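You operate a simulated robot arm through the tools that you are given. There is no shell and no other tool.

Carry out the task below with a simulated robot arm. There is one attempt and no reset: what you move stays moved.

JOB
Dam the green bench's channel with the black plate and fill it to about 100 mm.
Fine: drain lever shut, pump on with the wheel at SHUT, then LOW; pump off within 8 mm, wheel SHUT again.

Only the result counts: the job must be done as asked and must still hold three seconds after the hand-in. Knocking over, shifting, dropping, spilling or breaking anything else fails it.

ROBOT AND FRAMES
A 7-joint arm with a three-finger gripper, fixed in place. Base frame: the origin is at the foot of the arm, x ahead of it, y to its left, z up; the work surface is at about z = 835. Units: mm, degrees, N and s.
Its first joint turns from -166.0 to 166.0 degrees. Payload 2.69 kg.
The tool frame sits at the grasp point between the pads (the TCP): z along the fingers, y along the line on which they close. The tips reach 30 mm beyond it. The gripper opens to 128 mm. The gripper's body begins 117 mm behind the TCP.
Orientation is that of the tool frame in the base frame, as a unit quaternion [x, y, z, w]. With the fingers straight down and closing along the base's y, the tool's x points along the base's -x, its y along +y and its z along -z.

CONTROLS
- The arm moves only by the tool apply_moves. Its argument "motion" is a list of rows, each a list of 7 numbers: the finger opening in cm, from 0 to 12.8, then the shift along the base's x, y, z in cm, then the turn, a rotation vector about the base's x, y, z in degrees. In form: [[fingers, tx, ty, tz, ax, ay, az], ...]. A call has 1 to 20 rows; each row shifts and turns the commanded pose from where the row before left it. Rows are played at 5 a second. More than 50 mm and 8.6 degrees between two rows, or a gripper value outside its range, and nothing of the call is played. Where a pose cannot be reached the arm comes as near as it can. A force on the tool above 70 N (or 10 N above the force at the start of the call, whichever is more), or a blocked arm, ends the call early, and 0.2 s more pass. Each finger halts on what it meets, pressing with about 44 N; the grip force reading is that of the motor and also rises with nothing between the fingers. The clock runs only during rows and for 0.2 s after the last one: add rows that do not move to give the fingers time. It gives the time, the measured TCP pose, the force on the tool (base axes), the opening and the grip force at its end, in the units of the frame above (readings bear some noise), with the torque about the TCP (base axes, N m) and any sound that the robot's microphone picked up.
- Cameras (640 x 400 px; columns grow to the right, rows downward): "scene" is fixed at [398.2, -500.3, 1175.5]; the picture's right is [-0.44, -0.90, 0.00], its down [-0.70, 0.35, -0.62] and it looks along [0.56, -0.27, -0.78] (base axes); focal length 214 px, centre (320, 200). "wrist" rides on the gripper at [58, 54, -131] in the tool frame; the picture's right is [-0.68, 0.74, 0.00], its down [-0.62, -0.57, -0.55] and it looks along [-0.40, -0.37, 0.84] (tool axes); focal length 234 px, centre (320, 200). There is no depth. A picture from a camera that has moved, and an enlarged one, comes with that camera's place and axes in the base frame and with its lens. The place of the scene camera against the robot may be out by one fixed shift of up to 18 mm in any direction.
- get_image(camera): a new picture of that camera. No time passes.
- lift_body(by): slides the trunk up (or, below 0, down) by that many mm; the arm rides with it, the base frame stays. It gives what a move gives, with no picture.
- enlarge(camera, box): a new picture of the part [left, top, right, bottom] of that camera's present view, enlarged. No time passes.
- finish_job(): hands the job in; it is judged then, once.

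Nothing tells you positions but the pictures and the camera data. Unless the task says otherwise, let go and move clear before handing in.

The tools are called after "Emit:" as name(argument=value, ...) on one line, values as JSON. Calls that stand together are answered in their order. apply_moves: Moves the arm, as the interface text tells. Its arguments: {"type":"object","properties":{"motion":{"type":"array","items":{"type":"array","items":{"type":"number"}}}},"required":["motion"]} The other tools are called the same way: lift_body (by) slides the trunk up or down; get_image (camera) takes a picture; enlarge (camera, box) takes an enlarged picture of a part of a camera's view; finish_job () hands the job in.

At the start:

```text
time_s: 0.0
ee_pos: [783.1, -72.8, 1307.9]
ee_rot: [-0.001, 1.0, 0.0, 0.001]
contact_force: [0.1, 0.2, 0.1]
wrist_torque: [0.01, -0.02, 0.01]
width: 127.8
finger_force: 0.0
trunk travel left (down, up): [-175.0, 175.0]
```

scene: 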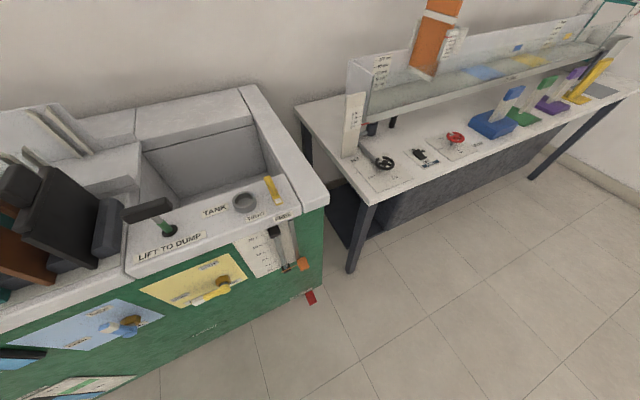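
wrist: 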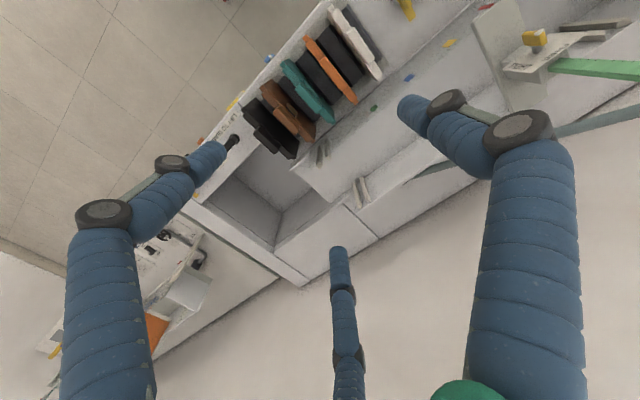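

I see a green bench with a tank, a plate rack and drain/dump controls on the left, and a second bench on the right. I'll look more closely before moving.

Emit:
enlarge(camera="scene", box=[0, 80, 160, 400])

Emit:
enlarge(camera="scene", box=[110, 160, 350, 310])

Emit:
enlarge(camera="scene", box=[320, 0, 640, 200])

Emit:
enlarge(camera="wrist", box=[180, 0, 420, 150])

Emit:
enlarge(camera="wrist", box=[380, 0, 640, 160])

```text
1.25 times, centred on (80, 240) of scene
camera zoom: at [398.2, -500.3, 1175.5], right [-0.44, -0.9, 0.0], down [-0.7, 0.35, -0.62], along [0.56, -0.27, -0.78], focal length 268 px, centre (620, 150)
```

zoom: 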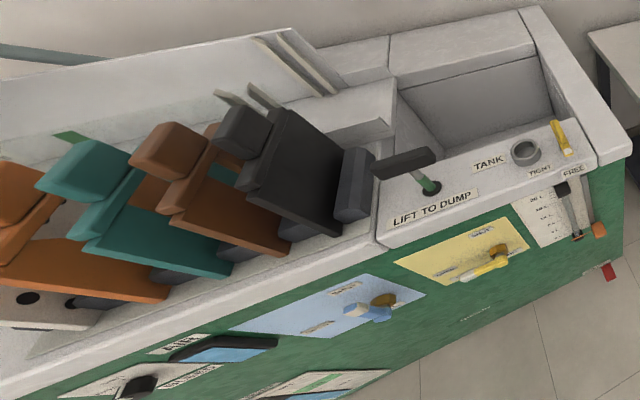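

```text
2.67 times, centred on (230, 235) of scene
camera zoom: at [398.2, -500.3, 1175.5], right [-0.44, -0.9, 0.0], down [-0.7, 0.35, -0.62], along [0.56, -0.27, -0.78], focal length 572 px, centre (560, 107)
```

zoom: 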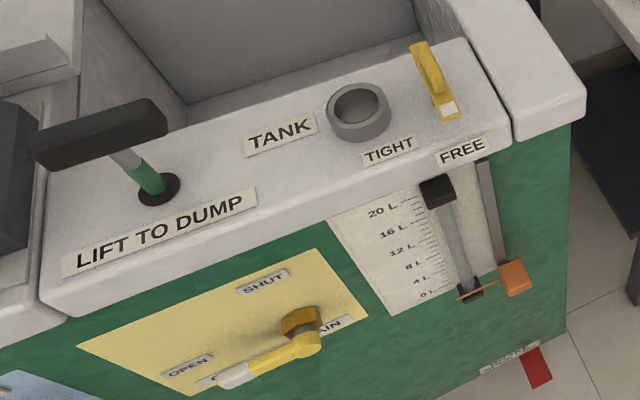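

```text
2.00 times, centred on (480, 100) of scene
camera zoom: at [398.2, -500.3, 1175.5], right [-0.44, -0.9, 0.0], down [-0.7, 0.35, -0.62], along [0.56, -0.27, -0.78], focal length 429 px, centre (0, 400)
```

zoom: 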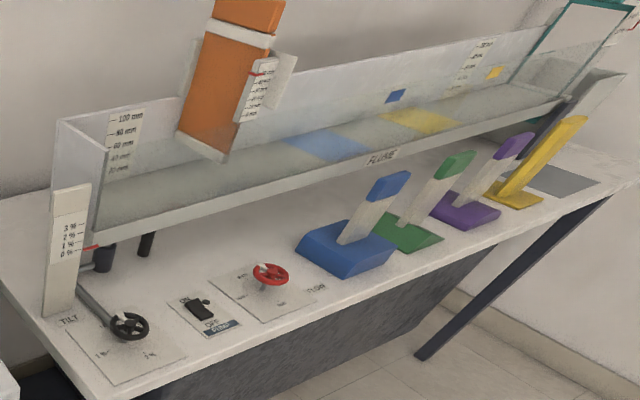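

```text
2.67 times, centred on (300, 75) of wrist
camera zoom: at [725.3, -19.5, 1437.6], right [0.68, 0.74, 0.0], down [0.62, -0.57, 0.55], along [0.4, -0.37, -0.84], focal length 624 px, centre (373, 533)
```

zoom: 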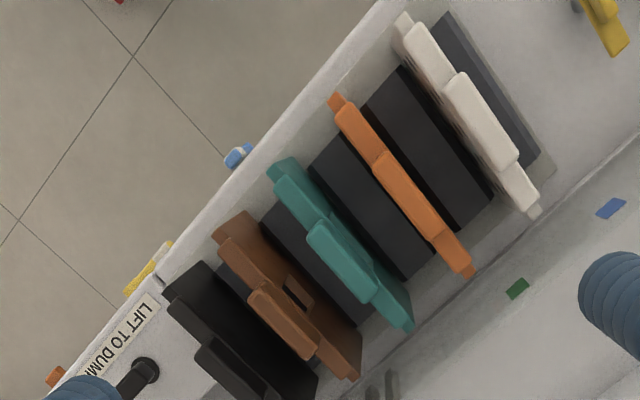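

```text
2.46 times, centred on (510, 80) of wrist
camera zoom: at [725.3, -19.5, 1437.6], right [0.68, 0.74, 0.0], down [0.62, -0.57, 0.55], along [0.4, -0.37, -0.84], focal length 576 px, centre (-148, 495)
```

zoom: 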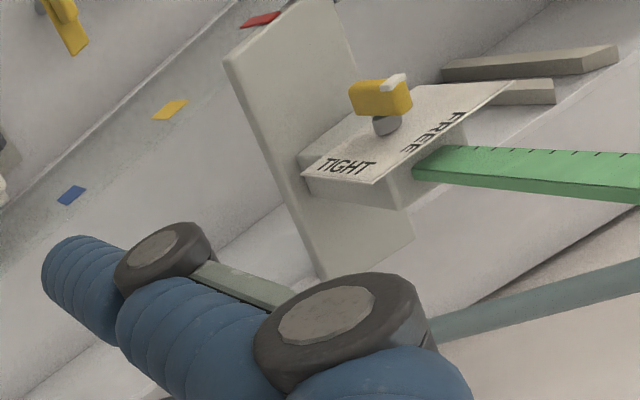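

The scene shows the green bench with a drain lever on its front and the plate rack on top. The channel and its clamp lie behind the rack, so I'll move the wrist camera to survey the bench.

Emit:
apply_moves(motion=[[12.8, -3, 4, 0, 0, 0, 0], [12.8, -3, 4, 0, 0, 0, 0], [12.8, -3, 4, 0, 0, 0, 0], [12.8, -3, 4, 0, 0, 0, 0], [12.8, -3, 4, 0, 0, 0, 0], [12.8, -3, 4, 0, 0, 0, 0], [12.8, -3, 4, 0, 0, 0, 0], [12.8, -3, 4, 0, 0, 0, 0]])

Emit:
get_image(camera="wrist")

Emit:
get_image(camera="scene")

```text
time_s: 1.8
ee_pos: [543.7, 249.3, 1308.5]
ee_rot: [0.001, 1.0, 0.0, 0.0]
contact_force: [-0.2, -0.5, -0.1]
wrist_torque: [0.01, 0.03, 0.01]
width: 128.1
finger_force: 0.3
trunk travel left (down, up): [-175.0, 175.0]
```

```text
taken
camera wrist: at [486.6, 301.9, 1437.4], right [0.68, 0.74, 0.0], down [0.62, -0.57, 0.55], along [0.4, -0.37, -0.84], focal length 234 px, centre (320, 200)
```

wrist: 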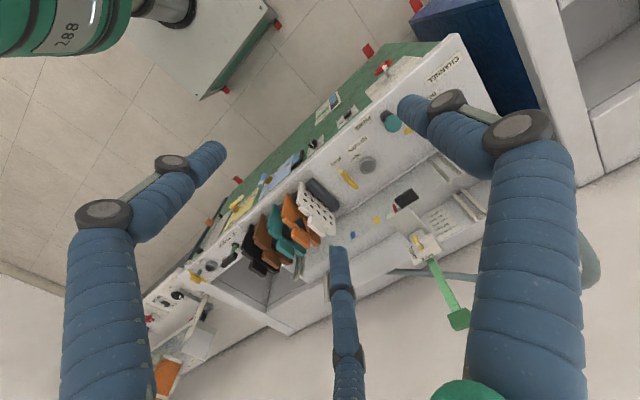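

```text
taken
```

scene: 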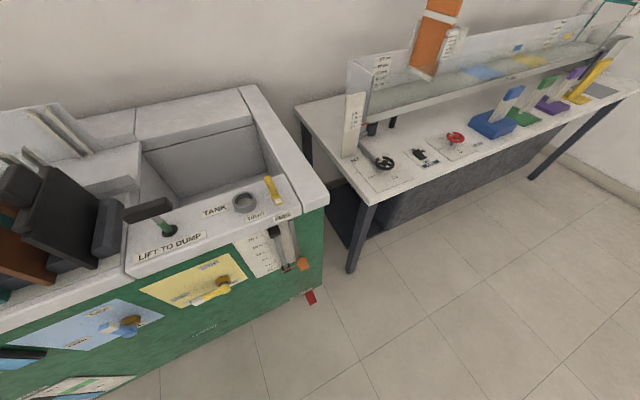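

The whole green bench is now in view: plate rack, channel with guides, clamp gate, and controls along the front face. I'll zoom in on each section.

Emit:
enlarge(camera="wrist", box=[120, 220, 280, 320])

Emit:
enlarge(camera="wrist", box=[220, 130, 380, 230])

Emit:
enlarge(camera="wrist", box=[320, 30, 480, 130])

Emit:
enlarge(camera="wrist", box=[330, 140, 490, 240])

Emit:
enlarge(camera="wrist", box=[260, 70, 420, 170])

```text
4.00 times, centred on (200, 270) of wrist
camera zoom: at [486.6, 301.9, 1437.4], right [0.68, 0.74, 0.0], down [0.62, -0.57, 0.55], along [0.4, -0.37, -0.84], focal length 937 px, centre (800, -80)
```

zoom: 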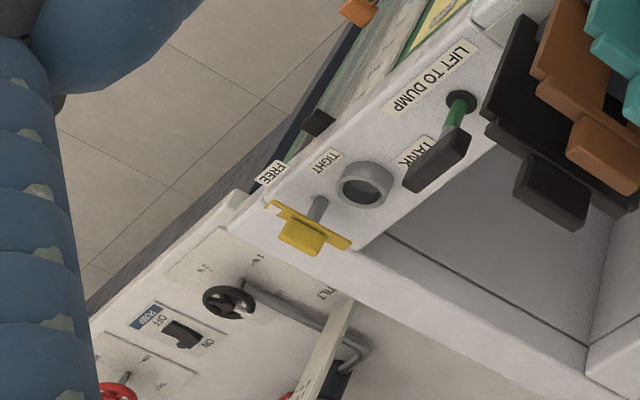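

```text
4.00 times, centred on (300, 180) of wrist
camera zoom: at [486.6, 301.9, 1437.4], right [0.68, 0.74, 0.0], down [0.62, -0.57, 0.55], along [0.4, -0.37, -0.84], focal length 937 px, centre (400, 280)
```

zoom: 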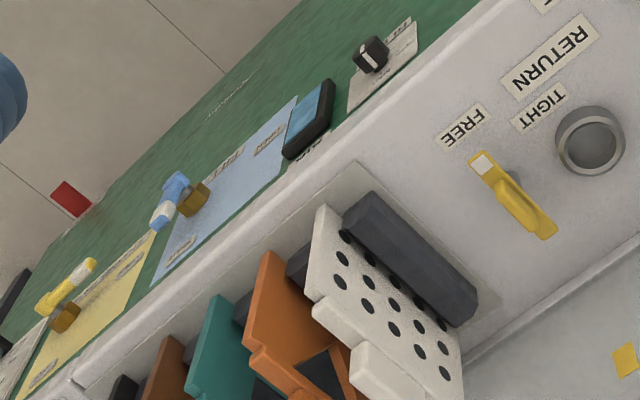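

```text
4.00 times, centred on (400, 80) of wrist
camera zoom: at [486.6, 301.9, 1437.4], right [0.68, 0.74, 0.0], down [0.62, -0.57, 0.55], along [0.4, -0.37, -0.84], focal length 937 px, centre (0, 680)
```

zoom: 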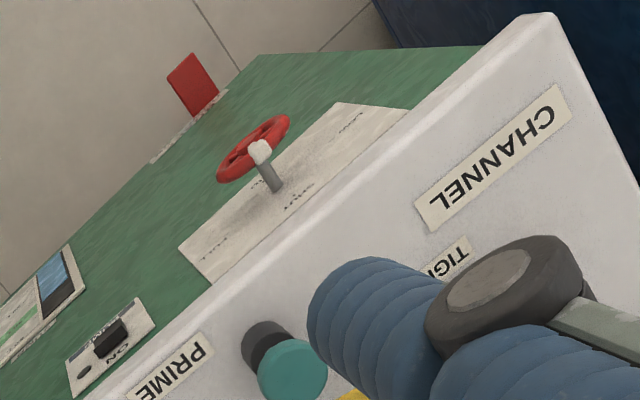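

```text
4.00 times, centred on (410, 190) of wrist
camera zoom: at [486.6, 301.9, 1437.4], right [0.68, 0.74, 0.0], down [0.62, -0.57, 0.55], along [0.4, -0.37, -0.84], focal length 937 px, centre (-40, 240)
```

zoom: 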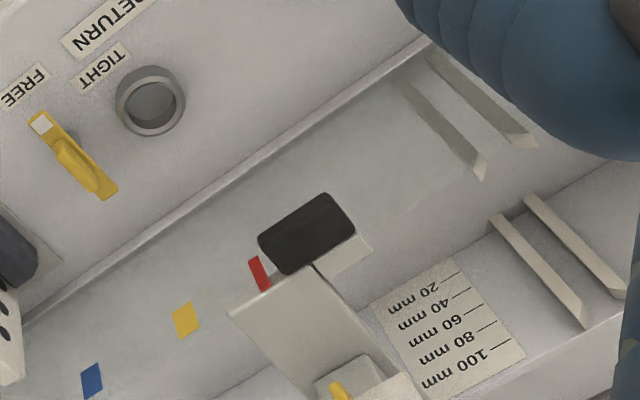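

```text
4.00 times, centred on (340, 120) of wrist
camera zoom: at [486.6, 301.9, 1437.4], right [0.68, 0.74, 0.0], down [0.62, -0.57, 0.55], along [0.4, -0.37, -0.84], focal length 937 px, centre (240, 520)
```

zoom: 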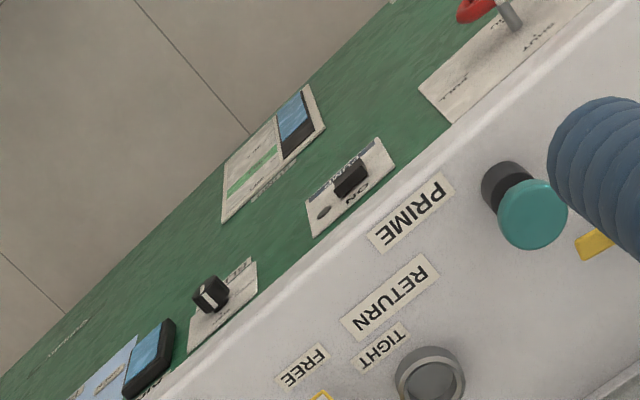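

There are port fittings (TANK, RETURN, CHANNEL), a primer bulb, a pump switch, a red wheel and displays. I'll tilt the camera to read the front face.

Emit:
apply_moves(motion=[[12.8, -3, 0.6, -2, 0, -8, 0], [12.8, -3, 0.6, -2, 0, -8, 0], [12.8, -3, 0.6, -3, 0, -8, 0], [12.8, -3, 0.6, -3, 0, -8, 0], [12.8, -3, 0.6, -4, 0, -8, 0]])

Emit:
get_image(camera="wrist")

```text
refused: row 5 steps farther than a row can; nothing moved
```

```text
taken
camera wrist: at [486.6, 301.9, 1437.4], right [0.68, 0.74, 0.0], down [0.62, -0.57, 0.55], along [0.4, -0.37, -0.84], focal length 234 px, centre (320, 200)
```

wrist: 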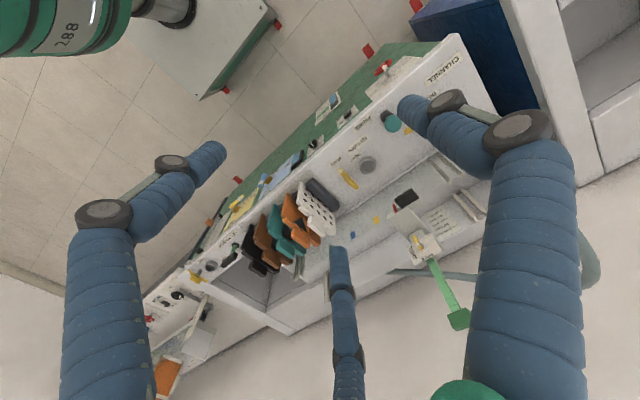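

The last row was slightly too long, so I'm reissuing it with smaller steps to view the front.

Emit:
apply_moves(motion=[[12.8, -3, 0.6, -2, 0, -8, 0], [12.8, -3, 0.6, -2, 0, -8, 0], [12.8, -3, 0.6, -3, 0, -8, 0], [12.8, -3, 0.6, -3, 0, -8, 0], [12.8, -2, 0.6, -3.5, 0, -8, 0]])

Emit:
get_image(camera="wrist")

```text
time_s: 3.0
ee_pos: [402.9, 277.7, 1171.5]
ee_rot: [0.0, 0.939, 0.001, 0.343]
contact_force: [-0.5, 0.3, 0.3]
wrist_torque: [0.0, 0.02, -0.01]
width: 128.1
finger_force: 0.0
trunk travel left (down, up): [-175.0, 175.0]
```

```text
taken
camera wrist: at [275.0, 330.6, 1233.6], right [0.52, 0.74, 0.44], down [0.12, -0.57, 0.82], along [0.85, -0.37, -0.38], focal length 234 px, centre (320, 200)
```

wrist: 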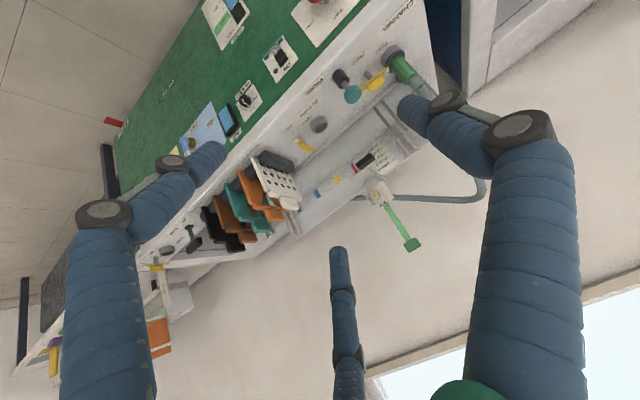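

The view is inverted (picture-down is base-up), but the front panel is visible. I'll zoom in on the labels and gauges.

Emit:
enlarge(camera="wrist", box=[180, 0, 340, 100])

Emit:
enlarge(camera="wrist", box=[300, 0, 460, 100])

Emit:
enlarge(camera="wrist", box=[180, 80, 340, 180])

Emit:
enlarge(camera="wrist", box=[290, 80, 490, 260])

Emit:
enlarge(camera="wrist", box=[140, 180, 300, 280])

```text
4.00 times, centred on (260, 50) of wrist
camera zoom: at [275.0, 330.6, 1233.6], right [0.52, 0.74, 0.44], down [0.12, -0.57, 0.82], along [0.85, -0.37, -0.38], focal length 937 px, centre (560, 800)
```

zoom: 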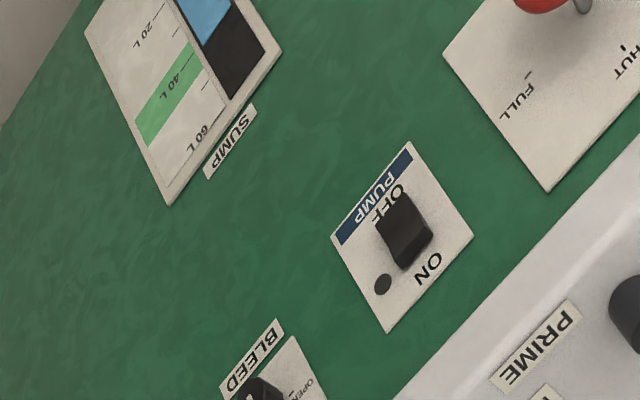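

```text
4.00 times, centred on (380, 50) of wrist
camera zoom: at [275.0, 330.6, 1233.6], right [0.52, 0.74, 0.44], down [0.12, -0.57, 0.82], along [0.85, -0.37, -0.38], focal length 937 px, centre (80, 800)
```

zoom: 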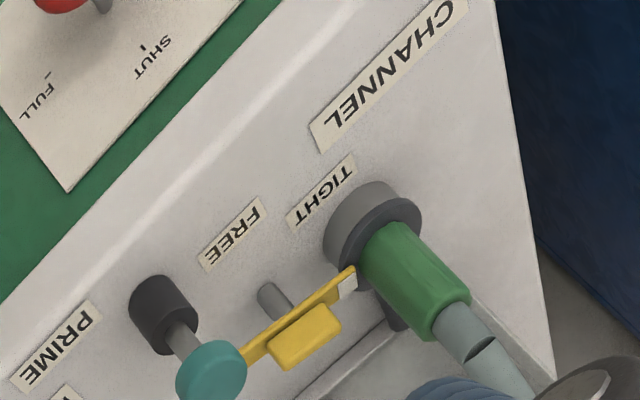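

```text
4.00 times, centred on (260, 130) of wrist
camera zoom: at [275.0, 330.6, 1233.6], right [0.52, 0.74, 0.44], down [0.12, -0.57, 0.82], along [0.85, -0.37, -0.38], focal length 937 px, centre (560, 480)
```

zoom: 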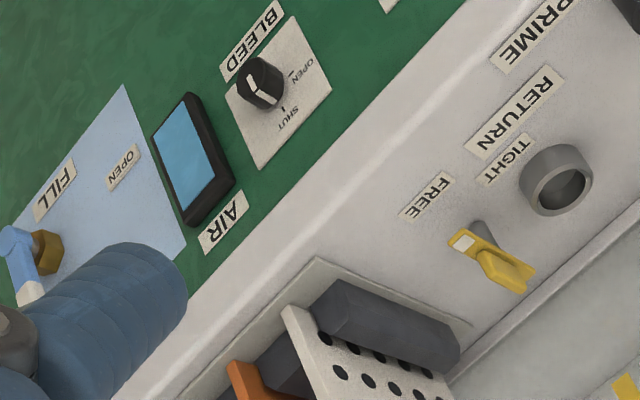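

```text
2.22 times, centred on (390, 170) of wrist
camera zoom: at [275.0, 330.6, 1233.6], right [0.52, 0.74, 0.44], down [0.12, -0.57, 0.82], along [0.85, -0.37, -0.38], focal length 520 px, centre (164, 267)
```

zoom: 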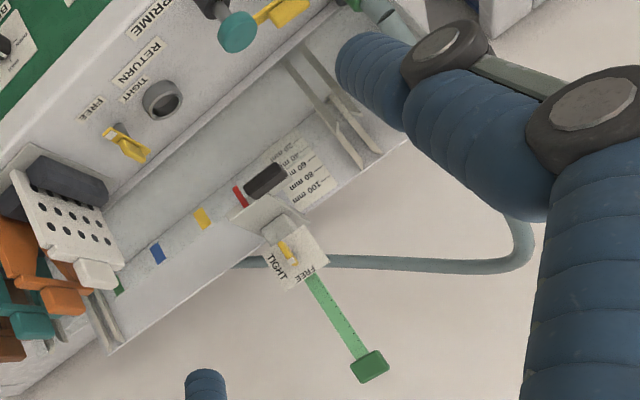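

```text
4.00 times, centred on (220, 230) of wrist
camera zoom: at [275.0, 330.6, 1233.6], right [0.52, 0.74, 0.44], down [0.12, -0.57, 0.82], along [0.85, -0.37, -0.38], focal length 937 px, centre (720, 80)
```

zoom: 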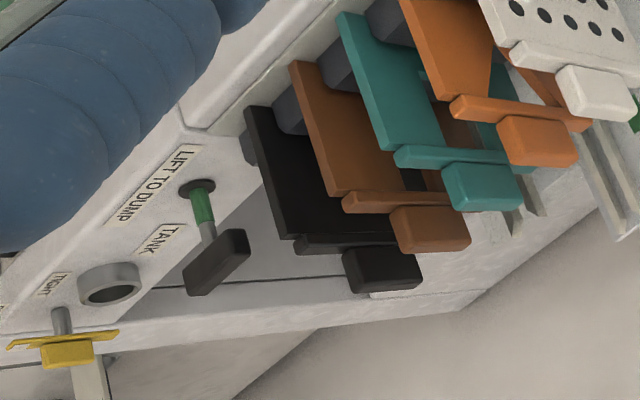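

The hose's green plug sits in the CHANNEL port with its lever near TIGHT, and the front has the SUMP, PUMP, BLEED, AIR, FILL and DRAIN panels. Next I'll move right and lower to view the drain lever and plate rack closely.

Emit:
apply_moves(motion=[[12.8, -0.5, -4.3, -1.5, 0, 0, 0], [12.8, -0.5, -4.3, -1.5, 0, 0, 0], [12.8, -0.5, -4.3, -1.5, 0, 0, 0], [12.8, -0.5, -4.3, -1.5, 0, 0, 0], [12.8, -0.5, -4.3, -1.5, 0, 0, 0], [12.8, -0.5, -4.3, -1.5, 0, 0, 0], [12.8, -0.5, -4.3, -1.5, 0, 0, 0], [12.8, -0.5, -4.3, -1.5, 0, 0, 0]])

Emit:
get_image(camera="wrist")

Emit:
get_image(camera="scene")

```text
time_s: 5.0
ee_pos: [367.4, -33.9, 1053.8]
ee_rot: [-0.043, 0.938, 0.015, 0.342]
contact_force: [0.9, 0.1, -0.2]
wrist_torque: [-0.05, 0.06, -0.02]
width: 128.0
finger_force: 0.1
trunk travel left (down, up): [-175.0, 175.0]
stopped in row 8: the arm was blocked; the commanded pose is now the measured one
```

```text
taken
camera wrist: at [234.9, 6.6, 1114.9], right [0.45, 0.78, 0.43], down [0.17, -0.55, 0.82], along [0.88, -0.29, -0.38], focal length 234 px, centre (320, 200)
```

wrist: 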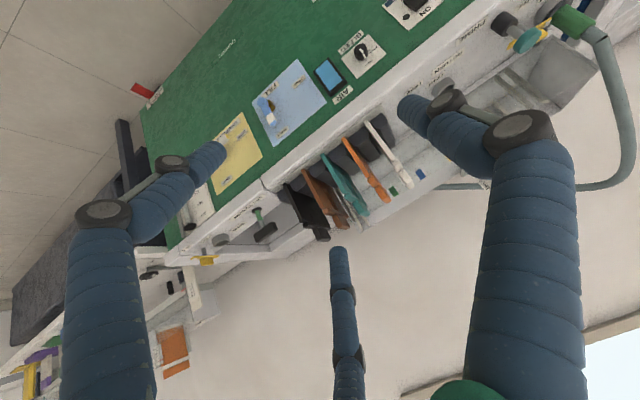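

```text
taken
```

scene: 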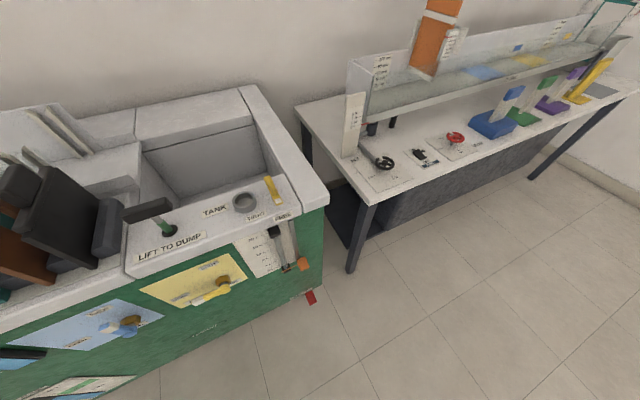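

The arm got kinematically stuck in the close-in pose, but the view is useful. I'll zoom in on the drain, fill and rack areas.

Emit:
enlarge(camera="wrist", box=[160, 60, 320, 160])

Emit:
enlarge(camera="wrist", box=[280, 0, 440, 100])

Emit:
enlarge(camera="wrist", box=[260, 120, 420, 240])

Emit:
enlarge(camera="wrist", box=[420, 0, 640, 200])

Emit:
enlarge(camera="wrist", box=[160, 170, 320, 270])

```text
4.00 times, centred on (240, 110) of wrist
camera zoom: at [234.9, 6.6, 1114.9], right [0.45, 0.78, 0.43], down [0.17, -0.55, 0.82], along [0.88, -0.29, -0.38], focal length 937 px, centre (640, 560)
```

zoom: 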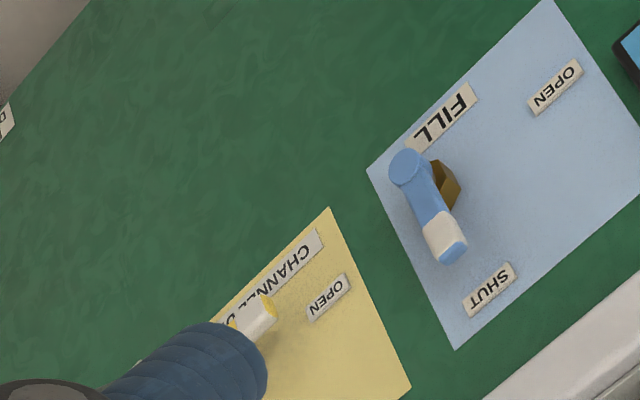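

```text
4.00 times, centred on (360, 50) of wrist
camera zoom: at [234.9, 6.6, 1114.9], right [0.45, 0.78, 0.43], down [0.17, -0.55, 0.82], along [0.88, -0.29, -0.38], focal length 937 px, centre (160, 800)
```

zoom: 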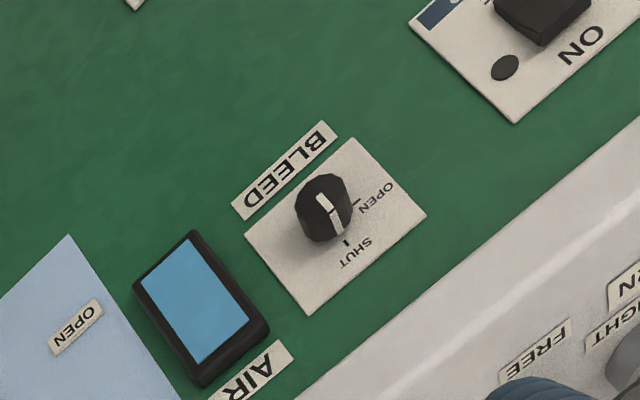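

```text
3.33 times, centred on (340, 180) of wrist
camera zoom: at [234.9, 6.6, 1114.9], right [0.45, 0.78, 0.43], down [0.17, -0.55, 0.82], along [0.88, -0.29, -0.38], focal length 781 px, centre (253, 267)
```

zoom: 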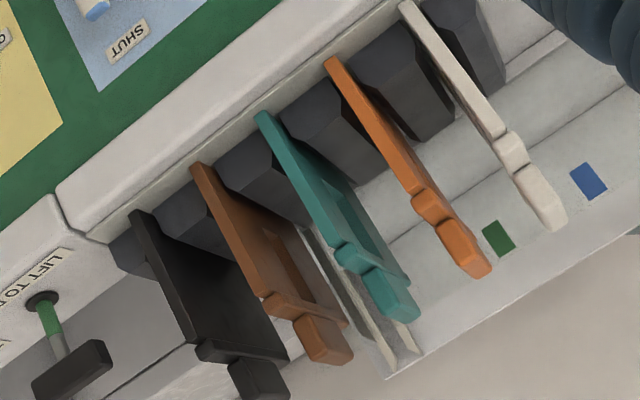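

```text
2.00 times, centred on (530, 100) of wrist
camera zoom: at [234.9, 6.6, 1114.9], right [0.45, 0.78, 0.43], down [0.17, -0.55, 0.82], along [0.88, -0.29, -0.38], focal length 468 px, centre (-100, 400)
```

zoom: 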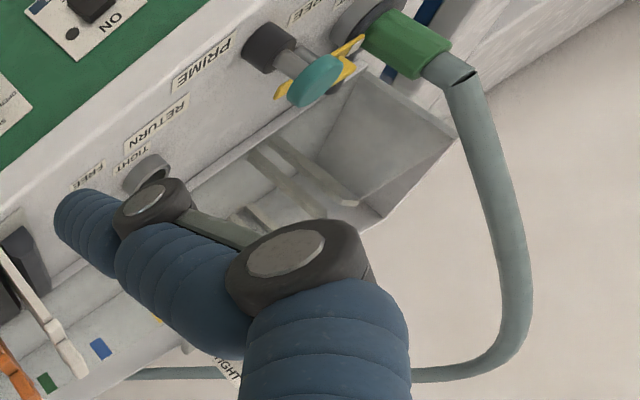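

```text
4.00 times, centred on (240, 220) of wrist
camera zoom: at [234.9, 6.6, 1114.9], right [0.45, 0.78, 0.43], down [0.17, -0.55, 0.82], along [0.88, -0.29, -0.38], focal length 937 px, centre (640, 120)
```

zoom: 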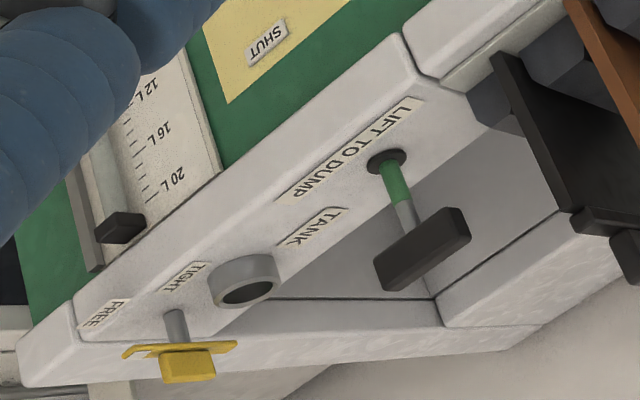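

The CHANNEL DRAIN lever is at OPEN, FILL is SHUT, and BLEED appears to be at SHUT. Next I'll look straight down on the rack and the downstream end of the channel to locate the plate and slots.

Emit:
apply_moves(motion=[[12.8, 0, 0, 4.5, 0, 0, -5.2], [12.8, 1, 0, 4.5, 0, 8, 0], [12.8, 4, 0, 2, 0, 8, 0], [12.8, 4.5, 0, 0, 0, 8, 0], [12.8, 4.5, 0, 0, 0, 8, 0], [12.8, 4.5, 0, 0, 0, 8, 0], [12.8, 4.8, 0, 0, 0, 0, 0], [12.8, 4.8, 0, 0, 0, 0, 0], [12.8, 4.8, 0, 0, 0, 0, 0]])

Emit:
get_image(camera="wrist")

Emit:
get_image(camera="scene")

```text
time_s: 7.0
ee_pos: [658.5, -66.2, 1011.0]
ee_rot: [-0.002, 0.991, 0.016, 0.134]
contact_force: [-0.2, 0.2, -0.9]
wrist_torque: [-0.03, 0.01, 0.02]
width: 127.5
finger_force: 0.0
out of reach, approached as far as the arm can: row 3, 4, 5, 6, 7, 8, 9
trunk travel left (down, up): [-175.0, 175.0]
```

```text
taken
camera wrist: at [567.5, -16.6, 1122.8], right [0.65, 0.74, 0.2], down [0.45, -0.58, 0.68], along [0.61, -0.34, -0.71], focal length 234 px, centre (320, 200)
```

wrist: 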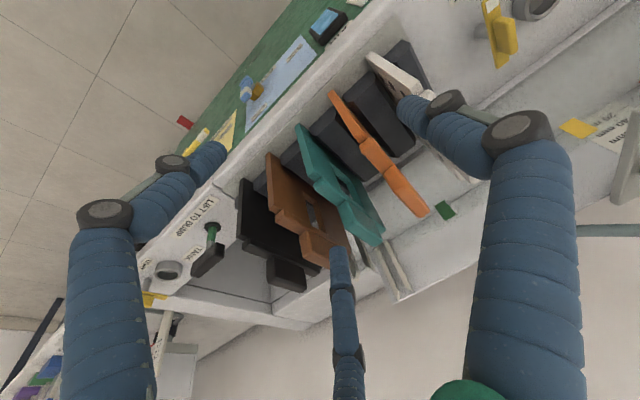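

```text
taken
```

scene: 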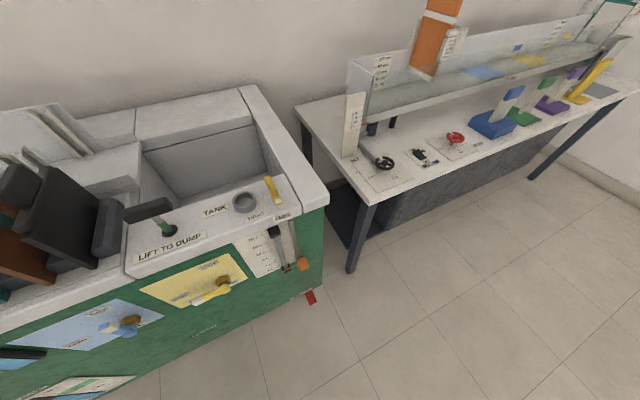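

The arm lagged well below the commanded height and is hovering near the plates. I'll send still rows to see whether it converges, keeping clear of the rack.

Emit:
apply_moves(motion=[[12.8, 0, 0, 0, 0, 0, 0], [12.8, 0, 0, 0, 0, 0, 0]])

```text
time_s: 7.6
ee_pos: [658.9, -66.1, 1012.9]
ee_rot: [-0.003, 0.991, 0.016, 0.135]
contact_force: [0.2, 0.1, 0.0]
wrist_torque: [0.0, 0.03, 0.0]
width: 128.2
finger_force: 0.0
trunk travel left (down, up): [-175.0, 175.0]
```

It settled at (659, -66, 1013), apparently with the commanded pose reset there. I'll try a small upward move.

Emit:
apply_moves(motion=[[12.8, 0, 0, 3, 0, 0, 0], [12.8, 0, 0, 0, 0, 0, 0]])

```text
time_s: 8.2
ee_pos: [650.6, -65.1, 1018.9]
ee_rot: [-0.002, 0.991, 0.016, 0.135]
contact_force: [0.4, -0.3, 0.0]
wrist_torque: [0.03, 0.02, 0.01]
width: 128.1
finger_force: 0.0
out of reach, approached as far as the arm can: row 1
trunk travel left (down, up): [-175.0, 175.0]
```

Upward motion is limited by the arm's posture. I'll probe with an outward move plus a small de-tilt.

Emit:
apply_moves(motion=[[12.8, 0, 2, 0, 0, 0, 0], [12.8, 0, 2, 0, 0, 0, 0]])

Emit:
apply_moves(motion=[[12.8, 0, 0, 0, 0, -6, 0], [12.8, 0, 0, 2, 0, 0, 0]])

```text
time_s: 8.8
ee_pos: [659.8, -37.0, 1012.8]
ee_rot: [-0.004, 0.986, 0.027, 0.162]
contact_force: [0.1, -0.4, -0.1]
wrist_torque: [0.04, 0.01, 0.02]
width: 128.3
finger_force: 0.0
out of reach, approached as far as the arm can: row 1, 2
trunk travel left (down, up): [-175.0, 175.0]
```

```text
time_s: 9.4
ee_pos: [646.0, -37.1, 1031.4]
ee_rot: [-0.004, 0.982, 0.013, 0.187]
contact_force: [-0.8, -0.9, -0.7]
wrist_torque: [0.05, -0.05, 0.0]
width: 128.0
finger_force: 0.0
trunk travel left (down, up): [-175.0, 175.0]
```

Tilting back frees the motion, so a wrist joint is at its limit from the awkward close-in posture. I'll retrace my path to the earlier good pose to restore it.

Emit:
apply_moves(motion=[[12.8, 0, 0, 3, 0, -6, 0], [12.8, -1, 2, 3, 0, -6, 0], [12.8, -2.5, 3.5, 2, 0, -6, 0], [12.8, -2.5, 3.5, 1, 0, 0, 0], [12.8, -2.5, 3.5, 1, 0, 0, 0], [12.8, -2.5, 3.5, 1, 0, 0, 0], [12.8, -2.5, 3.5, 1, 0, 0, 0], [12.8, -2.5, 3.5, 1, 0, 0, 0], [12.8, -2.5, 3.5, 1, 0, 0, 0], [12.8, -2.5, 3.5, 1, 0, 0, 0], [12.8, -2.5, 2, 0, 0, 0, 0], [12.8, -2.5, 1, 0, 0, 0, 0]])

```text
time_s: 12.0
ee_pos: [390.3, 295.5, 1180.6]
ee_rot: [-0.004, 0.942, 0.012, 0.337]
contact_force: [-0.4, 0.3, 0.1]
wrist_torque: [-0.05, -0.03, -0.02]
width: 127.9
finger_force: 0.1
trunk travel left (down, up): [-175.0, 175.0]
```

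The arm is back at the known pose. I'll now return to tool-down at height.

Emit:
apply_moves(motion=[[12.8, 3, -0.6, 3, 0, 8, 0], [12.8, 3, -0.6, 3, 0, 8, 0], [12.8, 3, -0.6, 2.5, 0, 8, 0], [12.8, 3, -0.6, 2.5, 0, 8, 0], [12.8, 3, -0.6, 2, 0, 7.4, 0], [12.8, 0, 0, 0, 0, 0, 0]])

```text
time_s: 13.4
ee_pos: [542.7, 265.3, 1311.1]
ee_rot: [0.0, 1.0, 0.014, 0.0]
contact_force: [1.0, 0.3, -0.4]
wrist_torque: [0.02, 0.07, -0.01]
width: 127.8
finger_force: 0.0
trunk travel left (down, up): [-175.0, 175.0]
```

Tool-down is restored at (543, 265, 1311). Now I'll move over the rack at height and descend carefully.

Emit:
apply_moves(motion=[[12.8, 2, -4, 0, -1.6, 0, 0], [12.8, 2, -4, 0, 0, 0, 0], [12.8, 2, -4, 0, 0, 0, 0], [12.8, 2, -4, 0, 0, 0, 0], [12.8, 2, -4, 0, 0, 0, 0], [12.8, 2, -4, 0, 0, 0, 0], [12.8, 2, -3, -3, 0, 0, 0], [12.8, 2, 0, -4, 0, 0, 0], [12.8, 0, 0, -4, 0, 0, 0], [12.8, 0, 0, 0, 0, 0, 0]])

Emit:
get_image(camera="wrist")

```text
time_s: 15.6
ee_pos: [700.3, -5.0, 1203.3]
ee_rot: [0.001, 1.0, 0.0, -0.001]
contact_force: [-0.6, -0.3, -0.4]
wrist_torque: [-0.01, 0.02, 0.01]
width: 128.0
finger_force: 0.2
trunk travel left (down, up): [-175.0, 175.0]
```

```text
taken
camera wrist: at [642.6, 48.0, 1332.1], right [0.68, 0.74, 0.0], down [0.62, -0.56, 0.55], along [0.4, -0.37, -0.84], focal length 234 px, centre (320, 200)
```

wrist: 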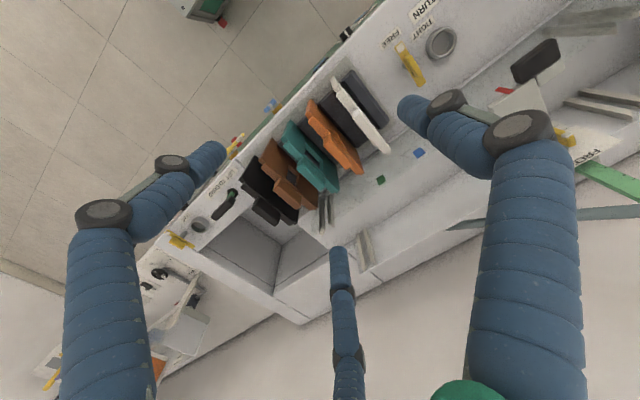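

I can see both guide-rail pairs near the tank end, at about (325,210) and (362,245). I'll zoom in.

Emit:
enlarge(camera="wrist", box=[230, 150, 390, 270])

Emit:
enlarge(camera="wrist", box=[300, 60, 440, 160])

Emit:
enlarge(camera="wrist", box=[400, 0, 640, 200])

```text
3.33 times, centred on (310, 210) of wrist
camera zoom: at [642.6, 48.0, 1332.1], right [0.68, 0.74, 0.0], down [0.62, -0.56, 0.55], along [0.4, -0.37, -0.84], focal length 781 px, centre (353, 167)
```

zoom: 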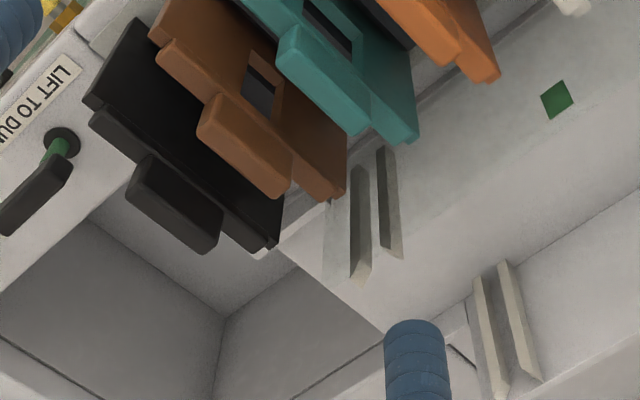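

```text
4.00 times, centred on (370, 110) of wrist
camera zoom: at [642.6, 48.0, 1332.1], right [0.68, 0.74, 0.0], down [0.62, -0.56, 0.55], along [0.4, -0.37, -0.84], focal length 937 px, centre (120, 560)
```

zoom: 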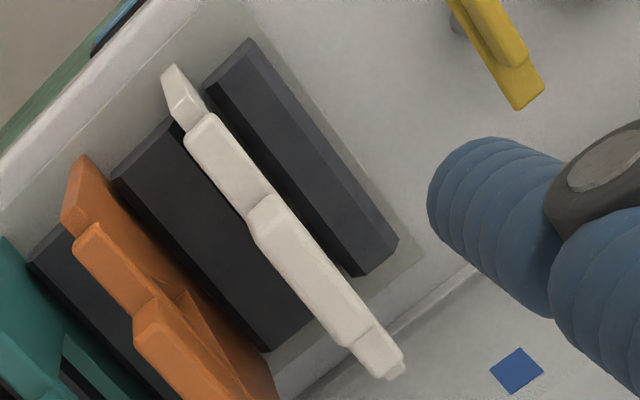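

```text
2.00 times, centred on (520, 100) of wrist
camera zoom: at [642.6, 48.0, 1332.1], right [0.68, 0.74, 0.0], down [0.62, -0.56, 0.55], along [0.4, -0.37, -0.84], focal length 468 px, centre (-80, 400)
```

zoom: 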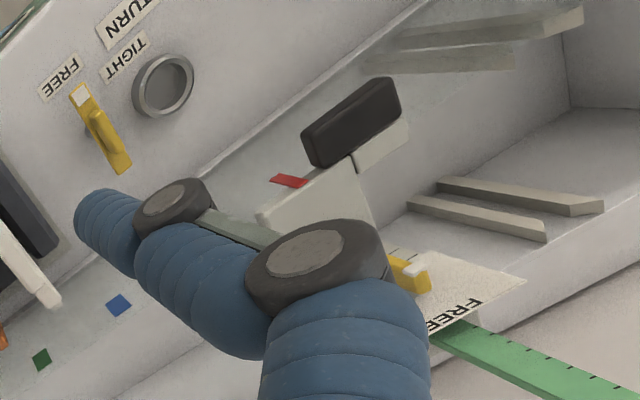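

Triangulating, the black plate's handle is near (764, -203, 973). I'll move closer to measure the plates and slots better.

Emit:
apply_moves(motion=[[12.8, 0.2, -3.7, -2.8, 0, 0, 0], [12.8, 0.2, -3.7, -2.8, 0, 0, 0], [12.8, 0.3, -3.7, -2.8, 0, 0, 0], [12.8, 0.3, -3.7, -2.8, 0, 0, 0], [12.8, 0, 0, 0, 0, 0, 0]])

Emit:
get_image(camera="wrist")

Emit:
get_image(camera="scene")

```text
time_s: 16.8
ee_pos: [707.1, -155.6, 1092.7]
ee_rot: [0.0, 1.0, 0.0, -0.001]
contact_force: [-0.1, -0.6, -0.8]
wrist_torque: [0.07, 0.03, 0.0]
width: 127.8
finger_force: 0.0
trunk travel left (down, up): [-175.0, 175.0]
```

```text
taken
camera wrist: at [649.8, -102.2, 1222.5], right [0.68, 0.74, 0.0], down [0.62, -0.56, 0.55], along [0.4, -0.37, -0.84], focal length 234 px, centre (320, 200)
```

wrist: 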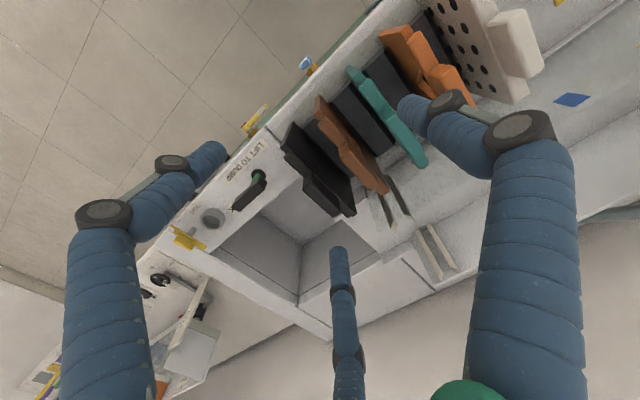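

```text
taken
```

scene: 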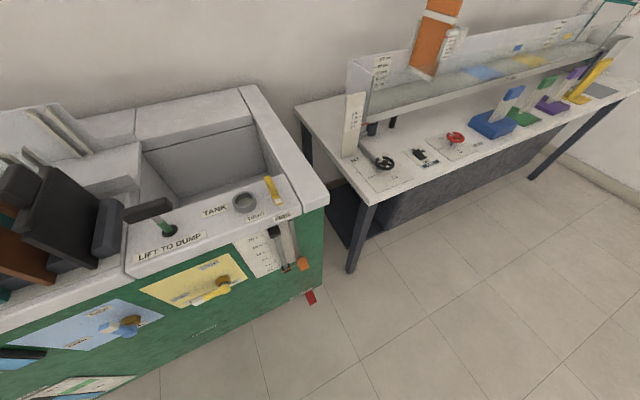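

I have a closer view of the plates and both pairs of rails. I'll enlarge the rack and the downstream slot.

Emit:
enlarge(camera="wrist", box=[260, 90, 420, 220])

Emit:
enlarge(camera="wrist", box=[340, 160, 480, 290])

```text
3.08 times, centred on (340, 155) of wrist
camera zoom: at [649.8, -102.2, 1222.5], right [0.68, 0.74, 0.0], down [0.62, -0.56, 0.55], along [0.4, -0.37, -0.84], focal length 720 px, centre (258, 338)
```

zoom: 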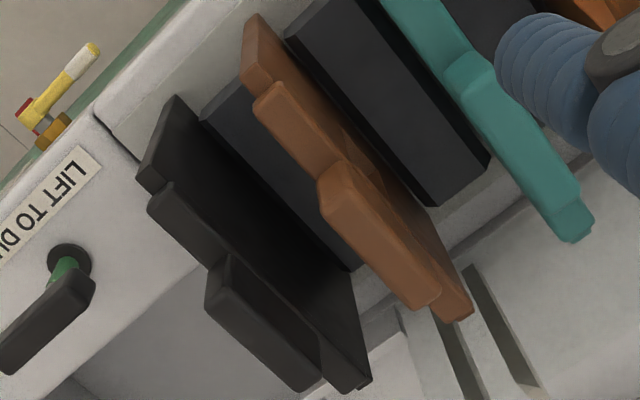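

```text
3.08 times, centred on (410, 225) of wrist
camera zoom: at [649.8, -102.2, 1222.5], right [0.68, 0.74, 0.0], down [0.62, -0.56, 0.55], along [0.4, -0.37, -0.84], focal length 720 px, centre (43, 123)
```

zoom: 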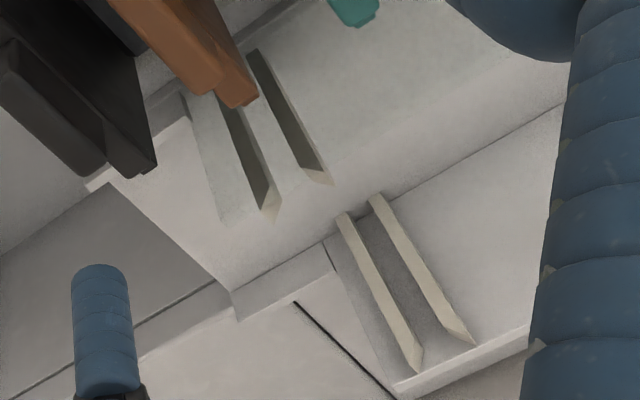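

The downstream slot's rail tops come out near z≈955, x≈880–1030, y≈-157, and the plate is about 140 mm wide. I'll move the camera closer over the slot to measure it properly.

Emit:
apply_moves(motion=[[12.8, 4, 1, 0, 0, 0, 0], [12.8, 4, 1, 0, 0, 0, 0], [12.8, 4, 1, -1, 0, 0, 0], [12.8, 4, 1, -2, 0, 0, 0], [12.8, 3, 0, -2, 0, 0, 0], [12.8, 0, 0, 0, 0, 0, 0]])

Emit:
get_image(camera="wrist")

```text
time_s: 18.2
ee_pos: [899.1, -112.5, 1036.7]
ee_rot: [0.0, 1.0, 0.001, -0.001]
contact_force: [0.6, 0.2, -0.6]
wrist_torque: [-0.01, 0.05, -0.02]
width: 127.9
finger_force: 0.1
trunk travel left (down, up): [-175.0, 175.0]
```

```text
taken
camera wrist: at [842.2, -59.6, 1168.5], right [0.68, 0.74, 0.0], down [0.62, -0.56, 0.55], along [0.4, -0.37, -0.84], focal length 234 px, centre (320, 200)
```

wrist: 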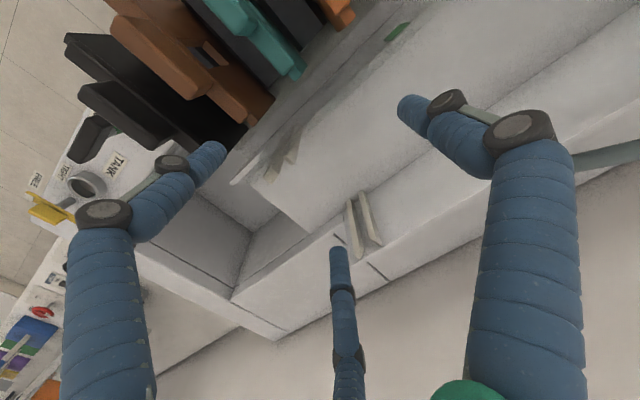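

Emit:
enlarge(camera="wrist", box=[220, 120, 400, 280])

Emit:
enlarge(camera="wrist", box=[60, 0, 320, 190])

```text
2.50 times, centred on (310, 200) of wrist
camera zoom: at [842.2, -59.6, 1168.5], right [0.68, 0.74, 0.0], down [0.62, -0.56, 0.55], along [0.4, -0.37, -0.84], focal length 585 px, centre (345, 200)
```

zoom: 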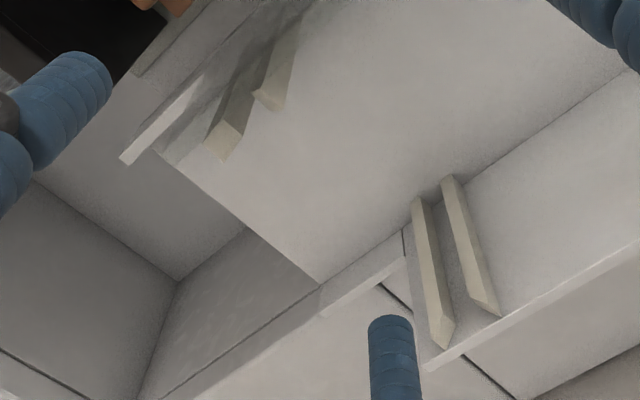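

```text
2.11 times, centred on (190, 95) of wrist
camera zoom: at [842.2, -59.6, 1168.5], right [0.68, 0.74, 0.0], down [0.62, -0.56, 0.55], along [0.4, -0.37, -0.84], focal length 493 px, centre (594, 421)
```

zoom: 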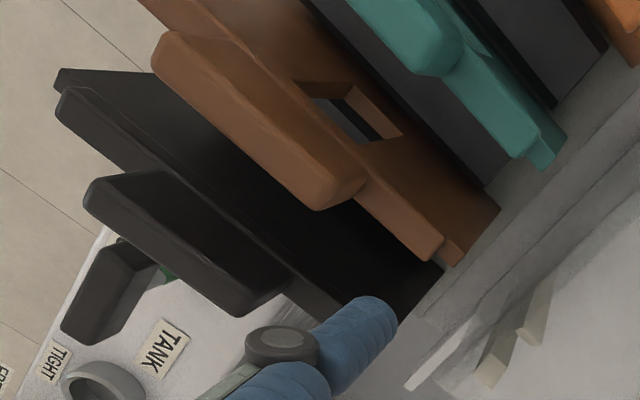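

The slot centre is about (965, -160), with rail tops at z≈957 and the channel floor near 818. That's close to the reach limit, so I'll test it with the empty hand.

Emit:
apply_moves(motion=[[12.8, 3.3, -2.4, 0, 0, 0, 0], [12.8, 3.3, -2.4, 0, 0, 0, 0], [12.8, 0, 0, 0, 0, 0, 0], [12.8, 0, 0, 0, 0, 0, 0]])

Emit:
get_image(camera="wrist")

```text
time_s: 19.2
ee_pos: [965.4, -160.5, 1041.8]
ee_rot: [0.0, 1.0, -0.001, 0.0]
contact_force: [0.6, 0.1, 0.6]
wrist_torque: [-0.06, -0.02, 0.02]
width: 128.0
finger_force: 0.1
trunk travel left (down, up): [-175.0, 175.0]
```

```text
taken
camera wrist: at [908.7, -106.8, 1170.6], right [0.68, 0.74, 0.0], down [0.62, -0.56, 0.55], along [0.41, -0.37, -0.84], focal length 234 px, centre (320, 200)
```

wrist: 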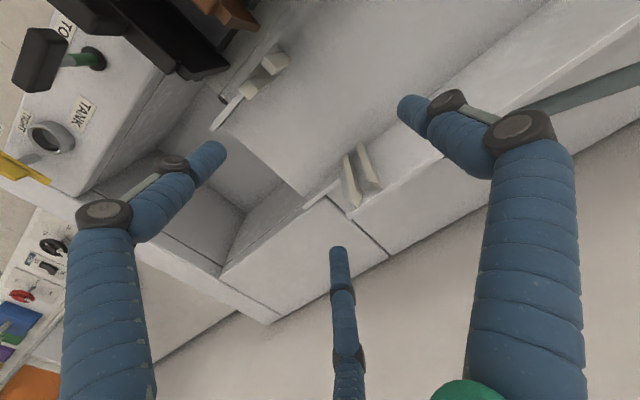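

That's reachable at this height. I'll measure the slot from this view.

Emit:
enlarge(camera="wrist", box=[200, 30, 400, 230])

Emit:
enlarge(camera="wrist", box=[330, 130, 400, 230])

Emit:
enlarge(camera="wrist", box=[200, 30, 300, 140])

```text
2.00 times, centred on (300, 130) of wrist
camera zoom: at [908.7, -106.8, 1170.6], right [0.68, 0.74, 0.0], down [0.62, -0.56, 0.55], along [0.41, -0.37, -0.84], focal length 468 px, centre (360, 340)
```

zoom: 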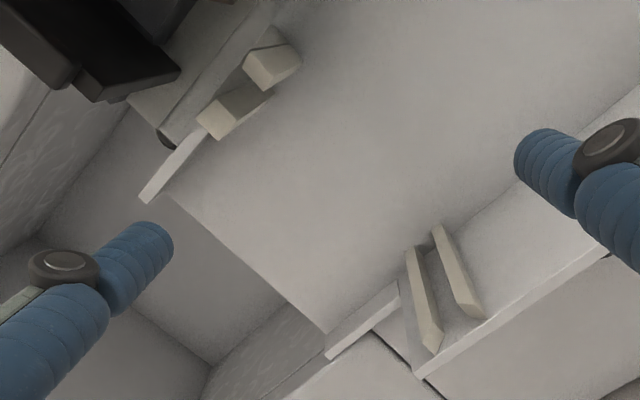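

```text
4.00 times, centred on (365, 180) of wrist
camera zoom: at [908.7, -106.8, 1170.6], right [0.68, 0.74, 0.0], down [0.62, -0.56, 0.55], along [0.41, -0.37, -0.84], focal length 937 px, centre (140, 280)
```

zoom: 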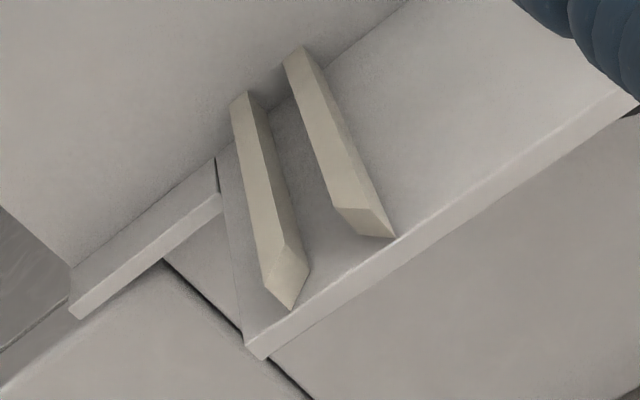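

```text
3.64 times, centred on (250, 85) of wrist
camera zoom: at [908.7, -106.8, 1170.6], right [0.68, 0.74, 0.0], down [0.62, -0.56, 0.55], along [0.41, -0.37, -0.84], focal length 852 px, centre (574, 618)
```

zoom: 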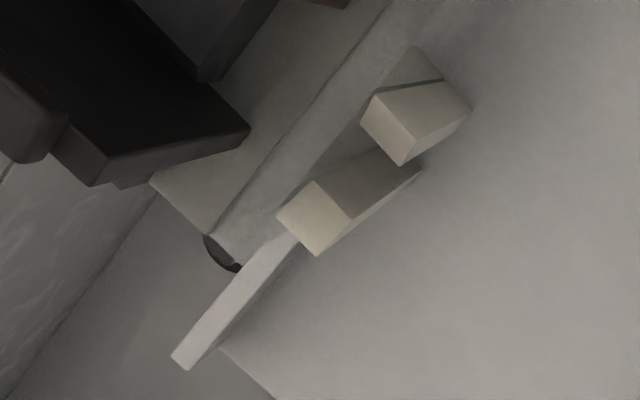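

The slot is centred near (965.5, -159.5), its gap is about 17 mm, and the walls are at x≈885 and 1046. I'll test reach at the release height with the empty hand inside the channel.

Emit:
apply_moves(motion=[[12.8, 0, 0, -3.5, 0, 0, 0], [12.8, 0, 0, -3.5, 0, 0, 0], [12.8, 0, 0, 0, 0, 0, 0], [12.8, 0, 0, 0, 0, 0, 0]])

Emit:
enlarge(camera="wrist", box=[0, 0, 640, 400])

```text
time_s: 20.2
ee_pos: [964.2, -160.1, 971.3]
ee_rot: [0.0, 1.0, -0.001, 0.001]
contact_force: [-0.1, 0.3, 0.0]
wrist_torque: [-0.01, 0.03, 0.03]
width: 128.1
finger_force: 0.1
trunk travel left (down, up): [-175.0, 175.0]
```

```text
1.00 times, centred on (320, 200) of wrist (not enlarged: the box is as wide or as high as the picture)
camera zoom: at [907.2, -106.8, 1101.4], right [0.68, 0.74, 0.0], down [0.62, -0.56, 0.55], along [0.4, -0.37, -0.84], focal length 234 px, centre (320, 200)
```

zoom: 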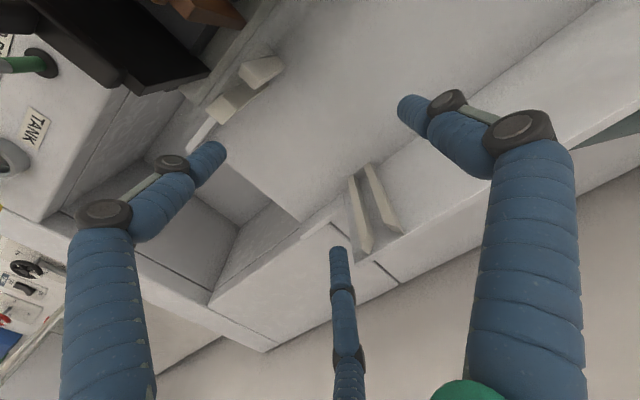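

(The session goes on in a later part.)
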